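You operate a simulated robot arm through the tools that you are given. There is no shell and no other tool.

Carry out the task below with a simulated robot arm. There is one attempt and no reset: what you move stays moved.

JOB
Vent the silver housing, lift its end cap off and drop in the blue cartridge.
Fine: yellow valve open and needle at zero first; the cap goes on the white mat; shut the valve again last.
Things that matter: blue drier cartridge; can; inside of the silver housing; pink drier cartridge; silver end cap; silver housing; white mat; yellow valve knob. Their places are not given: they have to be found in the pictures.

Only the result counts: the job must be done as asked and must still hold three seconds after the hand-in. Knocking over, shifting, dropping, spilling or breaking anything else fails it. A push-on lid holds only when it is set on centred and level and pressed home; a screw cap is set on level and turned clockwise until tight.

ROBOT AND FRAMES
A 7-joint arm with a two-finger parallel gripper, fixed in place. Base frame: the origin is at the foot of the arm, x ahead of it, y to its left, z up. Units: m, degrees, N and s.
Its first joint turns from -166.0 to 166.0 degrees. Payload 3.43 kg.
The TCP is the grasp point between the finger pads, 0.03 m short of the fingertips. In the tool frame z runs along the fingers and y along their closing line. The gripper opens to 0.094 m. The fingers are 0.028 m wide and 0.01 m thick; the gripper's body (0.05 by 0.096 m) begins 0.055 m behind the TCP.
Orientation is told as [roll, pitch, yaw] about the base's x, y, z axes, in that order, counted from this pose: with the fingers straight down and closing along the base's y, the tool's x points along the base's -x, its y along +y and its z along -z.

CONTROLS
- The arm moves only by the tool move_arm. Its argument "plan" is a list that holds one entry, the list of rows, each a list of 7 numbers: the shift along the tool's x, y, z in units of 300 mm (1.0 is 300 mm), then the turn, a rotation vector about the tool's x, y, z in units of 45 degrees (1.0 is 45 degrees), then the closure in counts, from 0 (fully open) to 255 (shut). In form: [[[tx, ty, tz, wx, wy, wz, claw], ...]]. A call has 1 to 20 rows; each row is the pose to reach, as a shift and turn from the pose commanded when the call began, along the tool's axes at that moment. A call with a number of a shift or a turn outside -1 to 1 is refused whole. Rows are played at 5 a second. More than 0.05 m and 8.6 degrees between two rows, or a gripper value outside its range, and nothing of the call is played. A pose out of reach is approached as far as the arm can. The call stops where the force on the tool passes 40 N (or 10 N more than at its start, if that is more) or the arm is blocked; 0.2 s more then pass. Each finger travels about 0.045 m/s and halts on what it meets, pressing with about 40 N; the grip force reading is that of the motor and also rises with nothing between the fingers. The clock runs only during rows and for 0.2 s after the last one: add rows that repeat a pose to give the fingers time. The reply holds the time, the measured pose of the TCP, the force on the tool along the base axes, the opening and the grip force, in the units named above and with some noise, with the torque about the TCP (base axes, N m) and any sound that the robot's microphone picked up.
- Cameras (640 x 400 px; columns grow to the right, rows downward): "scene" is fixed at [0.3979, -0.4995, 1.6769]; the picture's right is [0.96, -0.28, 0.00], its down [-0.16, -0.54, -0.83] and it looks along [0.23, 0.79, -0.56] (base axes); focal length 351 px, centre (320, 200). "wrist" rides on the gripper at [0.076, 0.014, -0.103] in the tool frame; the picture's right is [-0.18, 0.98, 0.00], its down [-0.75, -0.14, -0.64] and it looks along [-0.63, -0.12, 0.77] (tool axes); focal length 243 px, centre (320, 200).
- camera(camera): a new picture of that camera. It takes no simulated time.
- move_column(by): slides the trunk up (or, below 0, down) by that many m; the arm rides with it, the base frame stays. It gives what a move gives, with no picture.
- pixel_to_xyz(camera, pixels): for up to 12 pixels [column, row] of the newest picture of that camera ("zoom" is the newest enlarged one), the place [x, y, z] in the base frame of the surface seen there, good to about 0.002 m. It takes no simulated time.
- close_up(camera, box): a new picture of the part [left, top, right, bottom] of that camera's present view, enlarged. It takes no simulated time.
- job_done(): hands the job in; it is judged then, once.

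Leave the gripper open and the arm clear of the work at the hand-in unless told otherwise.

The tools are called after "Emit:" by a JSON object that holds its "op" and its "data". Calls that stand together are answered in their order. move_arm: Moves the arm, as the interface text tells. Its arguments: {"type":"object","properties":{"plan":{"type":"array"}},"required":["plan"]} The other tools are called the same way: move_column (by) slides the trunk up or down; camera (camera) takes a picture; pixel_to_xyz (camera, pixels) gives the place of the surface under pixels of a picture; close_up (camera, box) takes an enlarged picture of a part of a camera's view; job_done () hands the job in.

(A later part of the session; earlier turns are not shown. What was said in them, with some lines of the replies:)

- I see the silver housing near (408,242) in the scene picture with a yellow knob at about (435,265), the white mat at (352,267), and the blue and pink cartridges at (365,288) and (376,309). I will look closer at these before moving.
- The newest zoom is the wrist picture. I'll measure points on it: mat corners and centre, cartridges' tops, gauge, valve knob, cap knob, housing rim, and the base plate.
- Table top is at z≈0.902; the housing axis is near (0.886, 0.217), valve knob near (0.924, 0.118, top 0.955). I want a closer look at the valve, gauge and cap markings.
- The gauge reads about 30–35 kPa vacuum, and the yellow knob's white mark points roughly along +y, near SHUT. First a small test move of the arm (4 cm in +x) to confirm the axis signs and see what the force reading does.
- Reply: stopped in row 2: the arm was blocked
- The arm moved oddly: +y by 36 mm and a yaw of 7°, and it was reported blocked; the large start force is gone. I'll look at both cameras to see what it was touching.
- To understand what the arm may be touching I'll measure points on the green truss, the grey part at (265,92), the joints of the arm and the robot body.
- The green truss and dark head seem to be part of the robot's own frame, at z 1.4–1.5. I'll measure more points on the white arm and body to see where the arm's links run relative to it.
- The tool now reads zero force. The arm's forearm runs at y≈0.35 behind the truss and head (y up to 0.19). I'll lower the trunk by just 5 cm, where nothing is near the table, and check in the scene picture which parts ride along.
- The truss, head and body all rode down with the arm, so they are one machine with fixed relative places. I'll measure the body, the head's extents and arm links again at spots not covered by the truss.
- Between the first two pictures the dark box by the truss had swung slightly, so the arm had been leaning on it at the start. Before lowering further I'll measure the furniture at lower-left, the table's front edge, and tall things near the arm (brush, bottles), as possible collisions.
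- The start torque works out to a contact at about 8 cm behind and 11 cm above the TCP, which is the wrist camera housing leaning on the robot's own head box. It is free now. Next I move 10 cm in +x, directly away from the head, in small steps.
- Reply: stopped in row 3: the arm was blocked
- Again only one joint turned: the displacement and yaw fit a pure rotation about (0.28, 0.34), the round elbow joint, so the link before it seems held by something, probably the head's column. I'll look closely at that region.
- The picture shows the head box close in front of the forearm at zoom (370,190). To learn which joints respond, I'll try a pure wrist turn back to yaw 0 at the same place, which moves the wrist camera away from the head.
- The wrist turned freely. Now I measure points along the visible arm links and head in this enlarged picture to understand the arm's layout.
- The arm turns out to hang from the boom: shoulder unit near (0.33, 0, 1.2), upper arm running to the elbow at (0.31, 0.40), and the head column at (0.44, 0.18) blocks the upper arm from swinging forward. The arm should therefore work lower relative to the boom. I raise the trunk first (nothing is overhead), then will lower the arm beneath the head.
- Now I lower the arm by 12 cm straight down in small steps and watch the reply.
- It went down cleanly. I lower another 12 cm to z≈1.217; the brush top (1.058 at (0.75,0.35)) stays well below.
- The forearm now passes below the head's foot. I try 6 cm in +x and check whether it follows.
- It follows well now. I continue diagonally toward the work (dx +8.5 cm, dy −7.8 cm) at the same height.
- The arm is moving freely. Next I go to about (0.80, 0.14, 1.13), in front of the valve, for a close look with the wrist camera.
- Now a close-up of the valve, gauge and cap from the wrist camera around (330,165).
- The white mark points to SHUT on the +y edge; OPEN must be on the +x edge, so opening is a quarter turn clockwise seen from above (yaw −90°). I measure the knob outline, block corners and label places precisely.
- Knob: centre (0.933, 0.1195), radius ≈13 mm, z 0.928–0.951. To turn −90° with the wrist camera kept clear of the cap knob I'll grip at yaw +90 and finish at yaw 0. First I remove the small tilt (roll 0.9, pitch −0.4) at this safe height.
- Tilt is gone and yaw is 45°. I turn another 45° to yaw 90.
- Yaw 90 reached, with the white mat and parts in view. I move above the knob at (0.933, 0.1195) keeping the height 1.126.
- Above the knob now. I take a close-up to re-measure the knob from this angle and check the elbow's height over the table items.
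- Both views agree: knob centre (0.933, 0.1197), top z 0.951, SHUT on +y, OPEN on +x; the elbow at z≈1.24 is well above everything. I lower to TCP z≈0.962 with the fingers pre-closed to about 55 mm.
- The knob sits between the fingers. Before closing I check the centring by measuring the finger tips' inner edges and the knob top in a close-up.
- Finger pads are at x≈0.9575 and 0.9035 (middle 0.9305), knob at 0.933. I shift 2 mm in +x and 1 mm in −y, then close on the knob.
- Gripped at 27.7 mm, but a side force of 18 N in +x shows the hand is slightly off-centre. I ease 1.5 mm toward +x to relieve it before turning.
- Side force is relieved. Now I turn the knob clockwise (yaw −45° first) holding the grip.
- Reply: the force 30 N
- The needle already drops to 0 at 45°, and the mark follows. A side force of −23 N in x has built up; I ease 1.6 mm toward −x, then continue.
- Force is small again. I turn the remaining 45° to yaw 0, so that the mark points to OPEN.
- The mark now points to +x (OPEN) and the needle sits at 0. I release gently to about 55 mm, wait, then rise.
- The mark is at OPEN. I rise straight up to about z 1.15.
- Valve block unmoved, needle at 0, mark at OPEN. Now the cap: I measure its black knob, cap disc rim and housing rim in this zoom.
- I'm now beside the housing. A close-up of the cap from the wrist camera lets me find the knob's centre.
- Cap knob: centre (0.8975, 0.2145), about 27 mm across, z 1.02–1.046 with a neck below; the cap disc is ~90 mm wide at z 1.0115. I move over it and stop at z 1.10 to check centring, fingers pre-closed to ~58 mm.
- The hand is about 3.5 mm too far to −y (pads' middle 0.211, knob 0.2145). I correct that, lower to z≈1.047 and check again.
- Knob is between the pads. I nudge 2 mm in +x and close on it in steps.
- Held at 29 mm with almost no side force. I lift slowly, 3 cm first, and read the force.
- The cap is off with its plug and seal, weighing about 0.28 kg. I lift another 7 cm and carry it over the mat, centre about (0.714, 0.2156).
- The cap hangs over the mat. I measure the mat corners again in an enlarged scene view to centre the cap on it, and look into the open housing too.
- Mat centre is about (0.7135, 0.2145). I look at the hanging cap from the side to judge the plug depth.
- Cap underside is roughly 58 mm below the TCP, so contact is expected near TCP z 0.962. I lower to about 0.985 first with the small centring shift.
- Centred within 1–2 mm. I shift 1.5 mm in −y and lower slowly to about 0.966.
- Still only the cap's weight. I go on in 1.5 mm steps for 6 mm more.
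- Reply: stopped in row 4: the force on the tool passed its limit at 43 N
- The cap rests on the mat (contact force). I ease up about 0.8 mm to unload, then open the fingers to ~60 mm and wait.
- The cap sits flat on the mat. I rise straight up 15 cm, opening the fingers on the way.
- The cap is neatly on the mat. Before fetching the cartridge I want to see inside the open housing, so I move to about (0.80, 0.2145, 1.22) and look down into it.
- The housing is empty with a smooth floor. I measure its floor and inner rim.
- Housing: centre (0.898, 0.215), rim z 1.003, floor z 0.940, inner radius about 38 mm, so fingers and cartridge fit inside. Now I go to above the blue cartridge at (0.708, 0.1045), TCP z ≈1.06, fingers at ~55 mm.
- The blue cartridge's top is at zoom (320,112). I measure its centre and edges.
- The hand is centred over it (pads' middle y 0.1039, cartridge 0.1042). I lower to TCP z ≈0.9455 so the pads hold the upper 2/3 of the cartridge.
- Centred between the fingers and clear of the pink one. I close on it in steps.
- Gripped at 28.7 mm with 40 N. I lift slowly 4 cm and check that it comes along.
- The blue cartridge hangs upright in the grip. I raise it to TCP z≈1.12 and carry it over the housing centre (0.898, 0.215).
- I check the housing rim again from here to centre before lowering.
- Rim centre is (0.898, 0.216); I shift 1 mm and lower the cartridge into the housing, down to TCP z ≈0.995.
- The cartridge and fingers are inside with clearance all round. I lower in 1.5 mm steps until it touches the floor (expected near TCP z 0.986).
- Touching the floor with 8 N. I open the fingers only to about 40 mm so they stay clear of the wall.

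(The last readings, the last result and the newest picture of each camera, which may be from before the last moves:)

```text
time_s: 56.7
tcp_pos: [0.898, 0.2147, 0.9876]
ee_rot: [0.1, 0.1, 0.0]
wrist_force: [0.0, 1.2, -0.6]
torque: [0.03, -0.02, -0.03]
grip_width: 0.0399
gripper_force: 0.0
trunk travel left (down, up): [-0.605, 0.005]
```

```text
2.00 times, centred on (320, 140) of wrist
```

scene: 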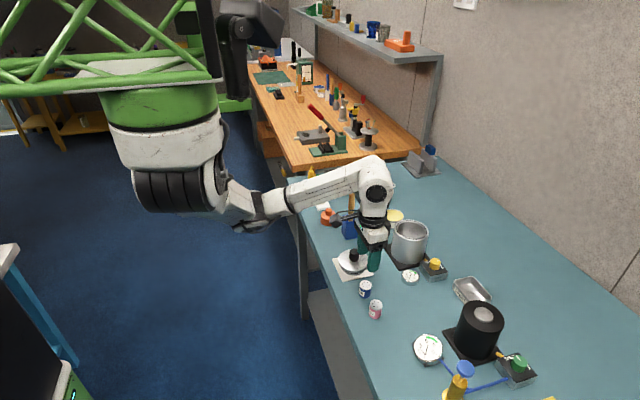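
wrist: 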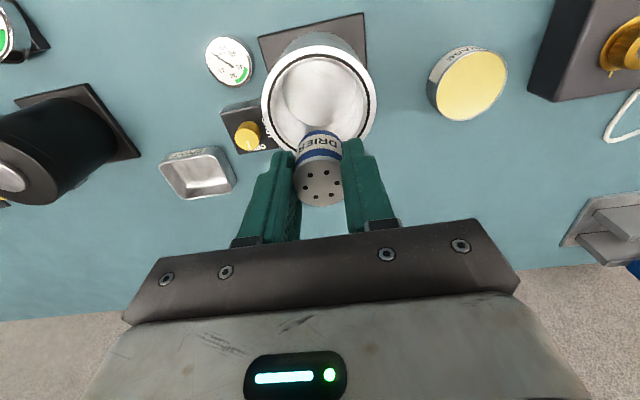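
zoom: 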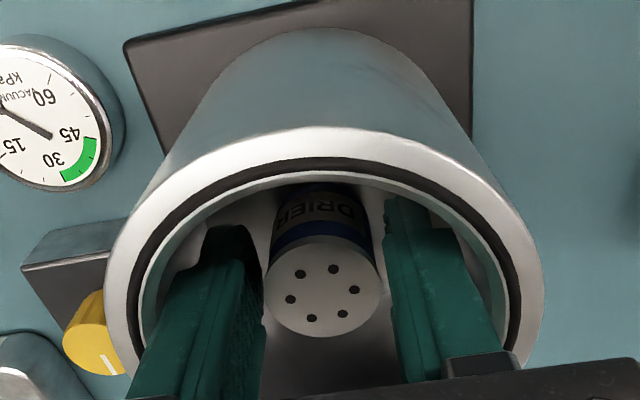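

The cartridge is free and upright inside. I rise straight up 15 cm with the fingers held at 40 mm until well out of the housing.

Emit:
{"op": "move_arm", "data": {"plan": [[[0, 0, -0.04, 0, 0, 0, 147], [0, 0, -0.1, 0, 0, 0, 147], [0, 0, -0.18, 0, 0, 0, 147], [0, 0, -0.27, 0, 0, 0, 147], [0, 0, -0.37, 0, 0, 0, 147], [0, 0, -0.47, 0, 0, 0, 106], [0, 0, -0.55, 0, 0, 0, 106], [0, 0, -0.55, 0, 0, 0, 106]]]}}

Emit:
{"op": "camera", "data": {"camera": "wrist"}}

Emit:
{"op": "close_up", "data": {"camera": "scene", "box": [330, 200, 460, 320]}}

```text
time_s: 58.5
tcp_pos: [0.8978, 0.2142, 1.1497]
ee_rot: [0.0, 0.0, 0.0]
wrist_force: [-0.1, -1.2, 1.0]
torque: [0.02, -0.03, 0.01]
grip_width: 0.0549
gripper_force: 0.0
trunk travel left (down, up): [-0.605, 0.005]
```

```text
taken
```

wrist: 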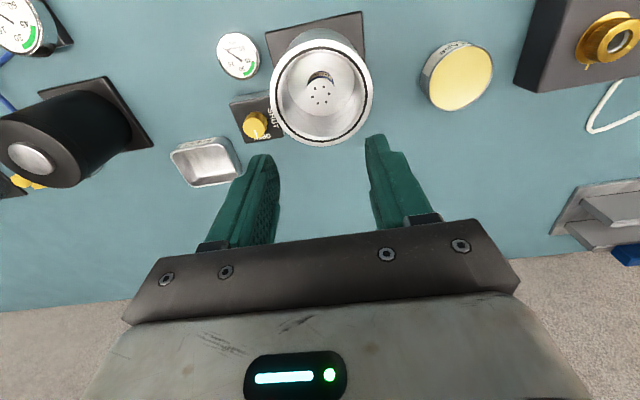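

```text
3.33 times, centred on (395, 260) of scene
```

zoom: 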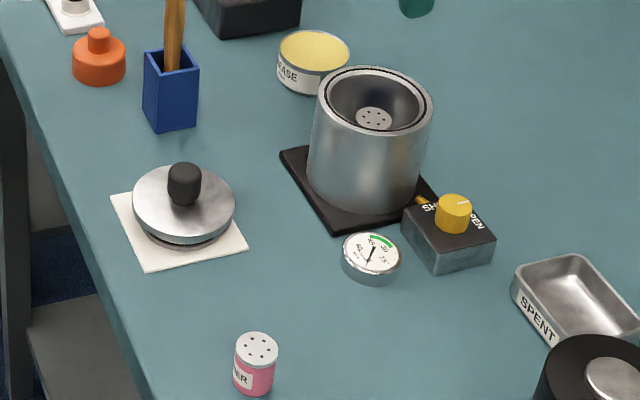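

The blue cartridge stands in the housing, the cap is on the mat, and nothing else moved. Last, the valve: I move over the knob at (0.934, 0.1197) at yaw 0.

Emit:
{"op": "move_arm", "data": {"plan": [[[-0.03, -0.079, 0, 0, 0, 0, 106], [-0.06, -0.158, 0, 0, 0, 0, 106], [-0.09, -0.237, 0, 0, 0, 0, 106], [-0.1207, -0.315, 0, 0, 0, 0, 106], [-0.1207, -0.315, 0.1, 0, 0, 0, 106], [-0.1207, -0.315, 0.2, 0, 0, 0, 106], [-0.1207, -0.315, 0.3, 0, 0, 0, 106], [-0.1207, -0.315, 0.3, 0, 0, 0, 106]]]}}

Emit:
{"op": "close_up", "data": {"camera": "wrist", "box": [220, 40, 420, 240]}}

```text
time_s: 60.3
tcp_pos: [0.9325, 0.1218, 1.0595]
ee_rot: [-0.1, 0.0, -0.1]
wrist_force: [-0.7, 0.4, -0.1]
torque: [0.02, -0.03, -0.05]
grip_width: 0.0549
gripper_force: 0.1
trunk travel left (down, up): [-0.605, 0.005]
```

```text
2.00 times, centred on (320, 140) of wrist
```

zoom: 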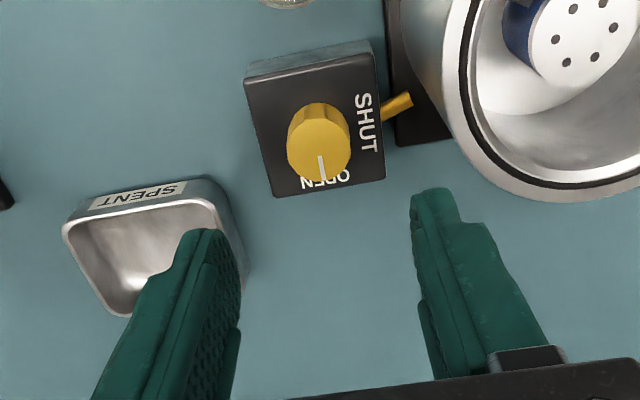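

Emit:
{"op": "pixel_to_xyz", "data": {"camera": "zoom", "pixels": [[318, 152], [290, 152], [347, 150], [320, 122], [320, 182], [414, 215], [232, 250]]}}

Emit:
{"op": "move_arm", "data": {"plan": [[[0, 0, 0, 0, 0, 0, 106]]]}}

```text
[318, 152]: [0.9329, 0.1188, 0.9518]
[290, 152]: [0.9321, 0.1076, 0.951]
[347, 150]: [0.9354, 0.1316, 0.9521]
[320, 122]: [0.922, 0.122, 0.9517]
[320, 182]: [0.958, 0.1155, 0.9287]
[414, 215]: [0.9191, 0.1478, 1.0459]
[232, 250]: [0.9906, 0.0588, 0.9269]
```

```text
time_s: 60.7
tcp_pos: [0.9315, 0.121, 1.0614]
ee_rot: [0.1, 0.0, -0.1]
wrist_force: [-0.1, 0.7, -0.2]
torque: [0.01, 0.0, 0.0]
grip_width: 0.0549
gripper_force: 0.2
trunk travel left (down, up): [-0.605, 0.005]
```

Hand at (0.932, 0.1214), knob at (0.934, 0.1195). I correct by 2 mm each way and lower to z ≈0.962.

Emit:
{"op": "move_arm", "data": {"plan": [[[-0.0067, -0.0063, 0.08, 0, 0, 0, 106], [-0.0067, -0.0063, 0.16, 0, 0, 0, 106], [-0.0067, -0.0063, 0.23, 0, 0, 0, 106], [-0.0067, -0.0063, 0.29, 0, 0, 0, 106], [-0.0067, -0.0063, 0.328, 0, 0, 0, 106], [-0.0067, -0.0063, 0.328, 0, 0, 0, 106]]]}}

Emit:
{"op": "close_up", "data": {"camera": "wrist", "box": [220, 80, 420, 240]}}

Emit:
{"op": "pixel_to_xyz", "data": {"camera": "zoom", "pixels": [[430, 150], [215, 250], [435, 200], [225, 230], [320, 225]]}}

```text
time_s: 62.1
tcp_pos: [0.9359, 0.1171, 0.9628]
ee_rot: [0.0, 0.0, -0.1]
wrist_force: [0.6, 0.0, -0.7]
torque: [0.01, 0.0, 0.0]
grip_width: 0.055
gripper_force: 0.1
trunk travel left (down, up): [-0.605, 0.005]
```

```text
2.50 times, centred on (320, 160) of wrist
```

zoom: 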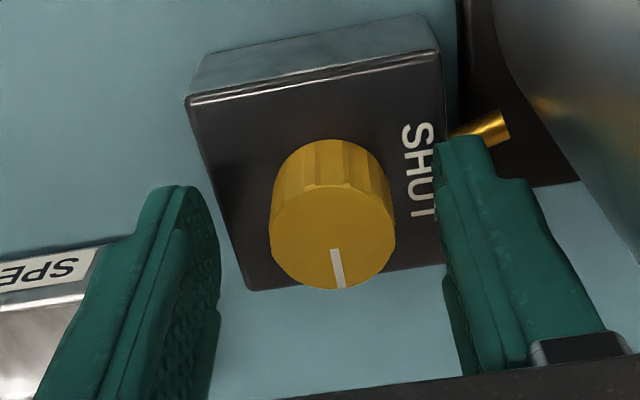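

```text
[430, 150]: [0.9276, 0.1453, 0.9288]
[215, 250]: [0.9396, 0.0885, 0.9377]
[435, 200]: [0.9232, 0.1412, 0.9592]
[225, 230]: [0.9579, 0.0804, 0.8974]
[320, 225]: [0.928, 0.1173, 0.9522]
```

Emit:
{"op": "move_arm", "data": {"plan": [[[0, 0, 0, 0, 0, 0, 106]]]}}

Emit:
{"op": "move_arm", "data": {"plan": [[[0, 0, 0, 0, 0, 0, 106]]]}}

Emit:
{"op": "pixel_to_xyz", "data": {"camera": "zoom", "pixels": [[274, 235], [391, 232], [332, 190], [332, 284], [216, 260], [440, 230], [216, 225], [440, 160]]}}

```text
time_s: 62.5
tcp_pos: [0.9352, 0.1175, 0.9624]
ee_rot: [0.0, 0.0, -0.1]
wrist_force: [0.8, 0.1, 0.2]
torque: [-0.02, 0.02, -0.02]
grip_width: 0.0549
gripper_force: 0.1
trunk travel left (down, up): [-0.605, 0.005]
```

```text
time_s: 62.9
tcp_pos: [0.9352, 0.1165, 0.963]
ee_rot: [-0.1, 0.0, -0.1]
wrist_force: [-0.7, -0.6, -0.2]
torque: [-0.01, -0.01, 0.0]
grip_width: 0.055
gripper_force: 0.2
trunk travel left (down, up): [-0.605, 0.005]
```

```text
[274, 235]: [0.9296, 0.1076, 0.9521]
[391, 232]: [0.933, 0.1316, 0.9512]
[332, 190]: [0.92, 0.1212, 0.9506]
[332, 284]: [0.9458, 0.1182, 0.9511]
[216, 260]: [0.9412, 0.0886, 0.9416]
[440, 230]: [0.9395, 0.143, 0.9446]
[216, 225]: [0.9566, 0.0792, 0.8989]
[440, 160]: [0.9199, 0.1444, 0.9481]
```

The pads' middle is y≈0.1165, the knob 0.1196, so I shift 3 mm in +y (and 1 mm in −x), then close in steps.

Emit:
{"op": "move_arm", "data": {"plan": [[[0.0027, 0.005, 0, 0, 0, 0, 106], [0.0027, 0.0098, 0, 0, 0, 0, 106], [0.0027, 0.0098, 0, 0, 0, 0, 106]]]}}

Emit:
{"op": "move_arm", "data": {"plan": [[[0, 0, 0, 0, 0, 0, 150], [0, 0, 0, 0, 0, 0, 172], [0, 0, 0, 0, 0, 0, 195], [0, 0, 0, 0, 0, 0, 210], [0, 0, 0, 0, 0, 0, 210]]]}}

```text
time_s: 63.7
tcp_pos: [0.9346, 0.1203, 0.9636]
ee_rot: [0.1, 0.0, -0.1]
wrist_force: [-0.8, 0.2, -0.9]
torque: [-0.03, 0.02, -0.01]
grip_width: 0.0547
gripper_force: 0.2
trunk travel left (down, up): [-0.605, 0.005]
```

```text
time_s: 64.9
tcp_pos: [0.9343, 0.1191, 0.9634]
ee_rot: [0.0, 0.0, -0.1]
wrist_force: [0.1, -4.6, -0.8]
torque: [0.39, 0.02, -0.01]
grip_width: 0.0276
gripper_force: 45.1
trunk travel left (down, up): [-0.605, 0.005]
```

Well centred, only 4.6 N of side force. I turn counter-clockwise (toward SHUT) by 45°.

Emit:
{"op": "move_arm", "data": {"plan": [[[0, 0, 0, 0, 0, -0.1667, 210], [0, 0, 0, 0, 0, -0.3333, 210], [0, 0, 0, 0, 0, -0.5, 210], [0, 0, 0, 0, 0, -0.6667, 210], [0, 0, 0, 0, 0, -0.8333, 210], [0, 0, 0, 0, 0, -1.0, 210], [0, 0, 0, 0, 0, -1.0, 210]]]}}

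```text
time_s: 66.5
tcp_pos: [0.9357, 0.1211, 0.9638]
ee_rot: [0.0, 0.3, 44.9]
wrist_force: [-11.0, -10.3, -11.9]
torque: [-1.27, 0.41, 0.01]
grip_width: 0.0277
gripper_force: 44.9
trunk travel left (down, up): [-0.605, 0.005]
```

A diagonal side force of about 15 N; I ease 1.1 mm toward (−x, −y), then turn the remaining 45°.

Emit:
{"op": "move_arm", "data": {"plan": [[[0.002, 0, 0, 0, 0, 0, 210], [0.0038, 0, 0, 0, 0, 0, 210]]]}}

Emit:
{"op": "move_arm", "data": {"plan": [[[0, 0, 0, 0, 0, -0.1667, 210], [0, 0, 0, 0, 0, -0.3333, 210], [0, 0, 0, 0, 0, -0.5, 210], [0, 0, 0, 0, 0, -0.6667, 210], [0, 0, 0, 0, 0, -0.8333, 210], [0, 0, 0, 0, 0, -1.0, 210], [0, 0, 0, 0, 0, -1.0, 210]]]}}

Emit:
{"op": "close_up", "data": {"camera": "scene", "box": [390, 220, 480, 290]}}

Emit:
{"op": "close_up", "data": {"camera": "wrist", "box": [220, 80, 420, 240]}}

```text
time_s: 67.1
tcp_pos: [0.9346, 0.1213, 0.9633]
ee_rot: [0.1, 0.1, 45.0]
wrist_force: [-7.9, -6.7, -18.6]
torque: [-1.12, 0.12, -0.02]
grip_width: 0.0276
gripper_force: 45.4
trunk travel left (down, up): [-0.605, 0.005]
```

```text
time_s: 68.7
tcp_pos: [0.9345, 0.1199, 0.9633]
ee_rot: [0.2, -0.1, 90.0]
wrist_force: [-19.5, -6.3, -14.5]
torque: [-1.14, -0.12, -0.3]
grip_width: 0.0277
gripper_force: 44.7
trunk travel left (down, up): [-0.605, 0.005]
```

```text
5.71 times, centred on (435, 255) of scene
```

zoom: 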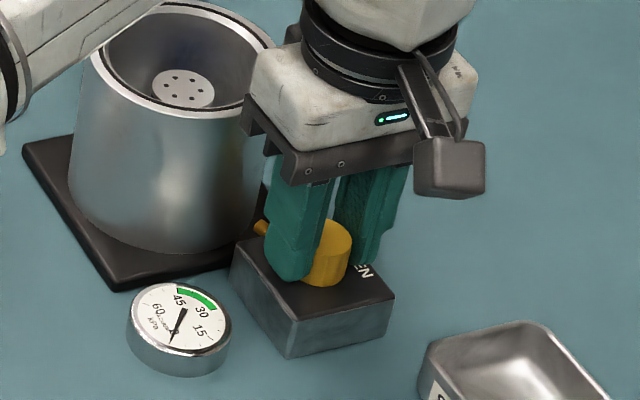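

```text
2.50 times, centred on (320, 160) of wrist
```

zoom: 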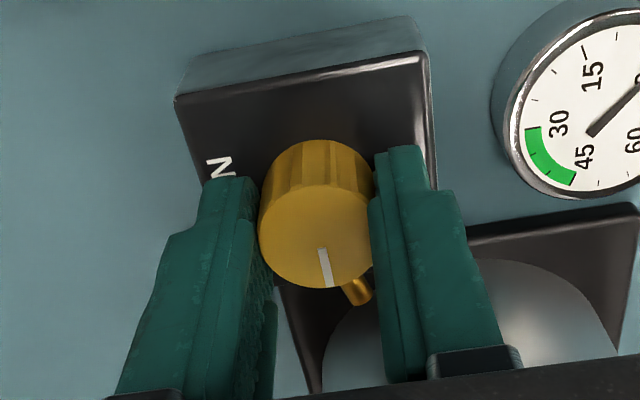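

The mark points to the SHUT side. I measure the ends of the mark to verify its angle, then ease the side force and release.

Emit:
{"op": "pixel_to_xyz", "data": {"camera": "zoom", "pixels": [[323, 252], [328, 283], [326, 268]]}}

Emit:
{"op": "move_arm", "data": {"plan": [[[0, 0.0025, 0, 0, 0, 0, 210], [0, 0.0045, 0, 0, 0, 0, 210]]]}}

```text
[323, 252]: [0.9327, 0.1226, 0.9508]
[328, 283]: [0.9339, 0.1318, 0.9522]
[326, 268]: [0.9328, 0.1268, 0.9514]
```

```text
time_s: 69.3
tcp_pos: [0.9351, 0.1192, 0.963]
ee_rot: [0.0, 0.0, 89.9]
wrist_force: [-9.7, -7.0, -18.6]
torque: [-0.78, -0.34, 0.0]
grip_width: 0.0278
gripper_force: 44.9
trunk travel left (down, up): [-0.605, 0.005]
```

The measured mark direction is within a few degrees of +y. I release, rise, and compare it with the original SHUT picture from the same viewpoint.

Emit:
{"op": "move_arm", "data": {"plan": [[[0, 0, 0, 0, 0, 0, 170], [0, 0, 0, 0, 0, 0, 130], [0, 0, 0, 0, 0, 0, 106], [0, 0, 0, 0, 0, 0, 106]]]}}

Emit:
{"op": "move_arm", "data": {"plan": [[[0, 0, -0.06, 0, 0, 0, 106], [0, 0, -0.15, 0, 0, 0, 106], [0, 0, -0.25, 0, 0, 0, 106], [0, 0, -0.35, 0, 0, 0, 106], [0, 0, -0.45, 0, 0, 0, 106], [0, 0, -0.545, 0, 0, 0, 106], [0, 0, -0.545, 0, 0, 0, 106]]]}}

Emit:
{"op": "close_up", "data": {"camera": "wrist", "box": [280, 40, 420, 130]}}

Emit:
{"op": "close_up", "data": {"camera": "scene", "box": [415, 250, 455, 280]}}

```text
time_s: 70.3
tcp_pos: [0.9351, 0.1201, 0.9638]
ee_rot: [0.0, 0.0, 89.9]
wrist_force: [-0.4, 0.4, 0.3]
torque: [-0.01, 0.0, 0.0]
grip_width: 0.0548
gripper_force: 0.1
trunk travel left (down, up): [-0.605, 0.005]
```

```text
time_s: 71.9
tcp_pos: [0.9334, 0.1201, 1.1263]
ee_rot: [0.1, 0.0, 89.9]
wrist_force: [0.6, 0.7, -0.1]
torque: [-0.01, 0.01, 0.01]
grip_width: 0.055
gripper_force: 0.1
trunk travel left (down, up): [-0.605, 0.005]
```

```text
4.44 times, centred on (350, 85) of wrist
```

zoom: 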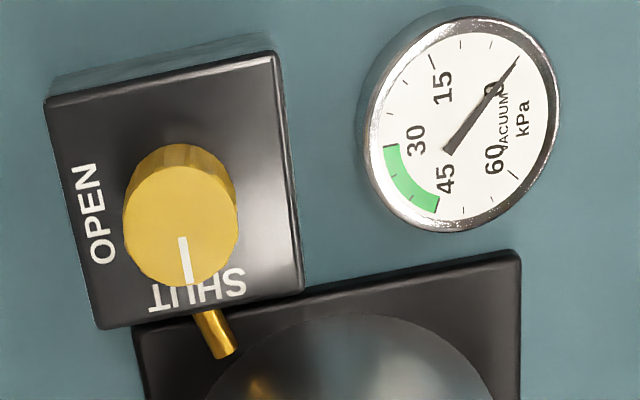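

```text
13.33 times, centred on (435, 265) of scene
```

zoom: 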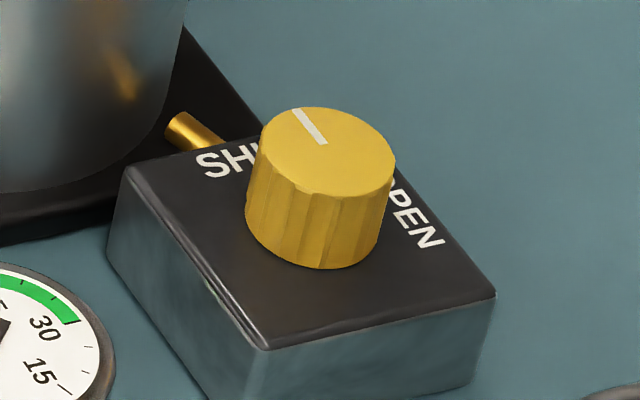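

The mark matches the original SHUT position exactly in both views, and the gauge stays at 0. I now rise further, open the gripper fully and draw the arm back from the work.

Emit:
{"op": "move_arm", "data": {"plan": [[[0, 0, -0.1, 0, 0, 0, 60], [0, 0, -0.2, 0, 0, 0, 0], [0, 0, -0.3, 0, 0, 0, 0], [0, 0, -0.4, 0, 0, 0, 0], [0, 0.12, -0.42, 0, 0, 0, 0], [0, 0.24, -0.42, 0, 0, 0, 0], [0, 0.36, -0.42, 0, 0, 0, 0], [0, 0.48, -0.42, 0, 0, 0, 0], [0, 0.6, -0.42, 0, 0, 0, 0], [0, 0.6, -0.42, 0, 0, 0, 0]]]}}

Emit:
{"op": "camera", "data": {"camera": "scene"}}

Emit:
{"op": "close_up", "data": {"camera": "scene", "box": [320, 190, 520, 330]}}

```text
time_s: 74.1
tcp_pos: [0.7537, 0.1224, 1.2539]
ee_rot: [0.1, 0.0, 89.9]
wrist_force: [0.4, 0.6, -0.5]
torque: [0.03, 0.01, 0.0]
grip_width: 0.0939
gripper_force: 0.1
trunk travel left (down, up): [-0.605, 0.005]
```

```text
taken
```

scene: 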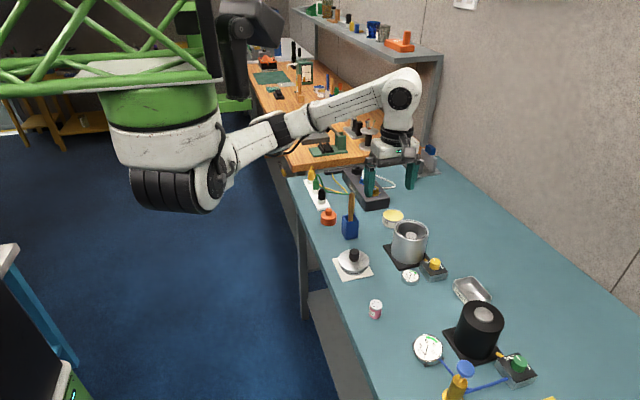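

```text
2.86 times, centred on (420, 260) of scene
```

zoom: 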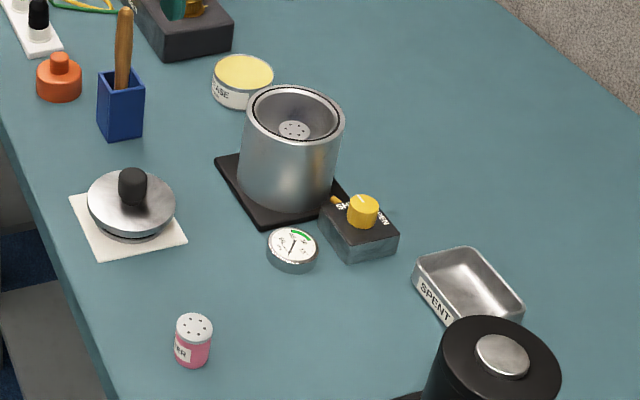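

Everything is in place: the cap on the mat at zoom (132,205), the blue cartridge in the housing, the valve mark at SHUT, the needle at 0, the pink cartridge and all else where they were. The gripper is open and 20 cm clear above the work, so I hand in.

Emit:
{"op": "job_done", "data": {}}

```text
The job is handed in.
```

I've handed the job in, and the last pictures show all of it done. The result of the check hasn't come back.

- **Venting:** I turned the yellow valve to OPEN and the needle was at zero before I touched the cap.
- **Cap:** it lifted off cleanly and sits flat on the white mat, centred to within a couple of millimetres.
- **Cartridge:** the blue one stands upright on the housing floor. I lowered it until it touched rather than dropping it.
- **Valve:** it is shut again. The mark matches its original SHUT position in both cameras, and the gauge still reads zero.

Nothing else on the bench looks moved. At the start the arm's wrist camera was leaning on the robot's own head, and my first two moves were blocked. Raising the trunk and lowering the arm beneath the head cleared it. The gripper is open and well above the work.
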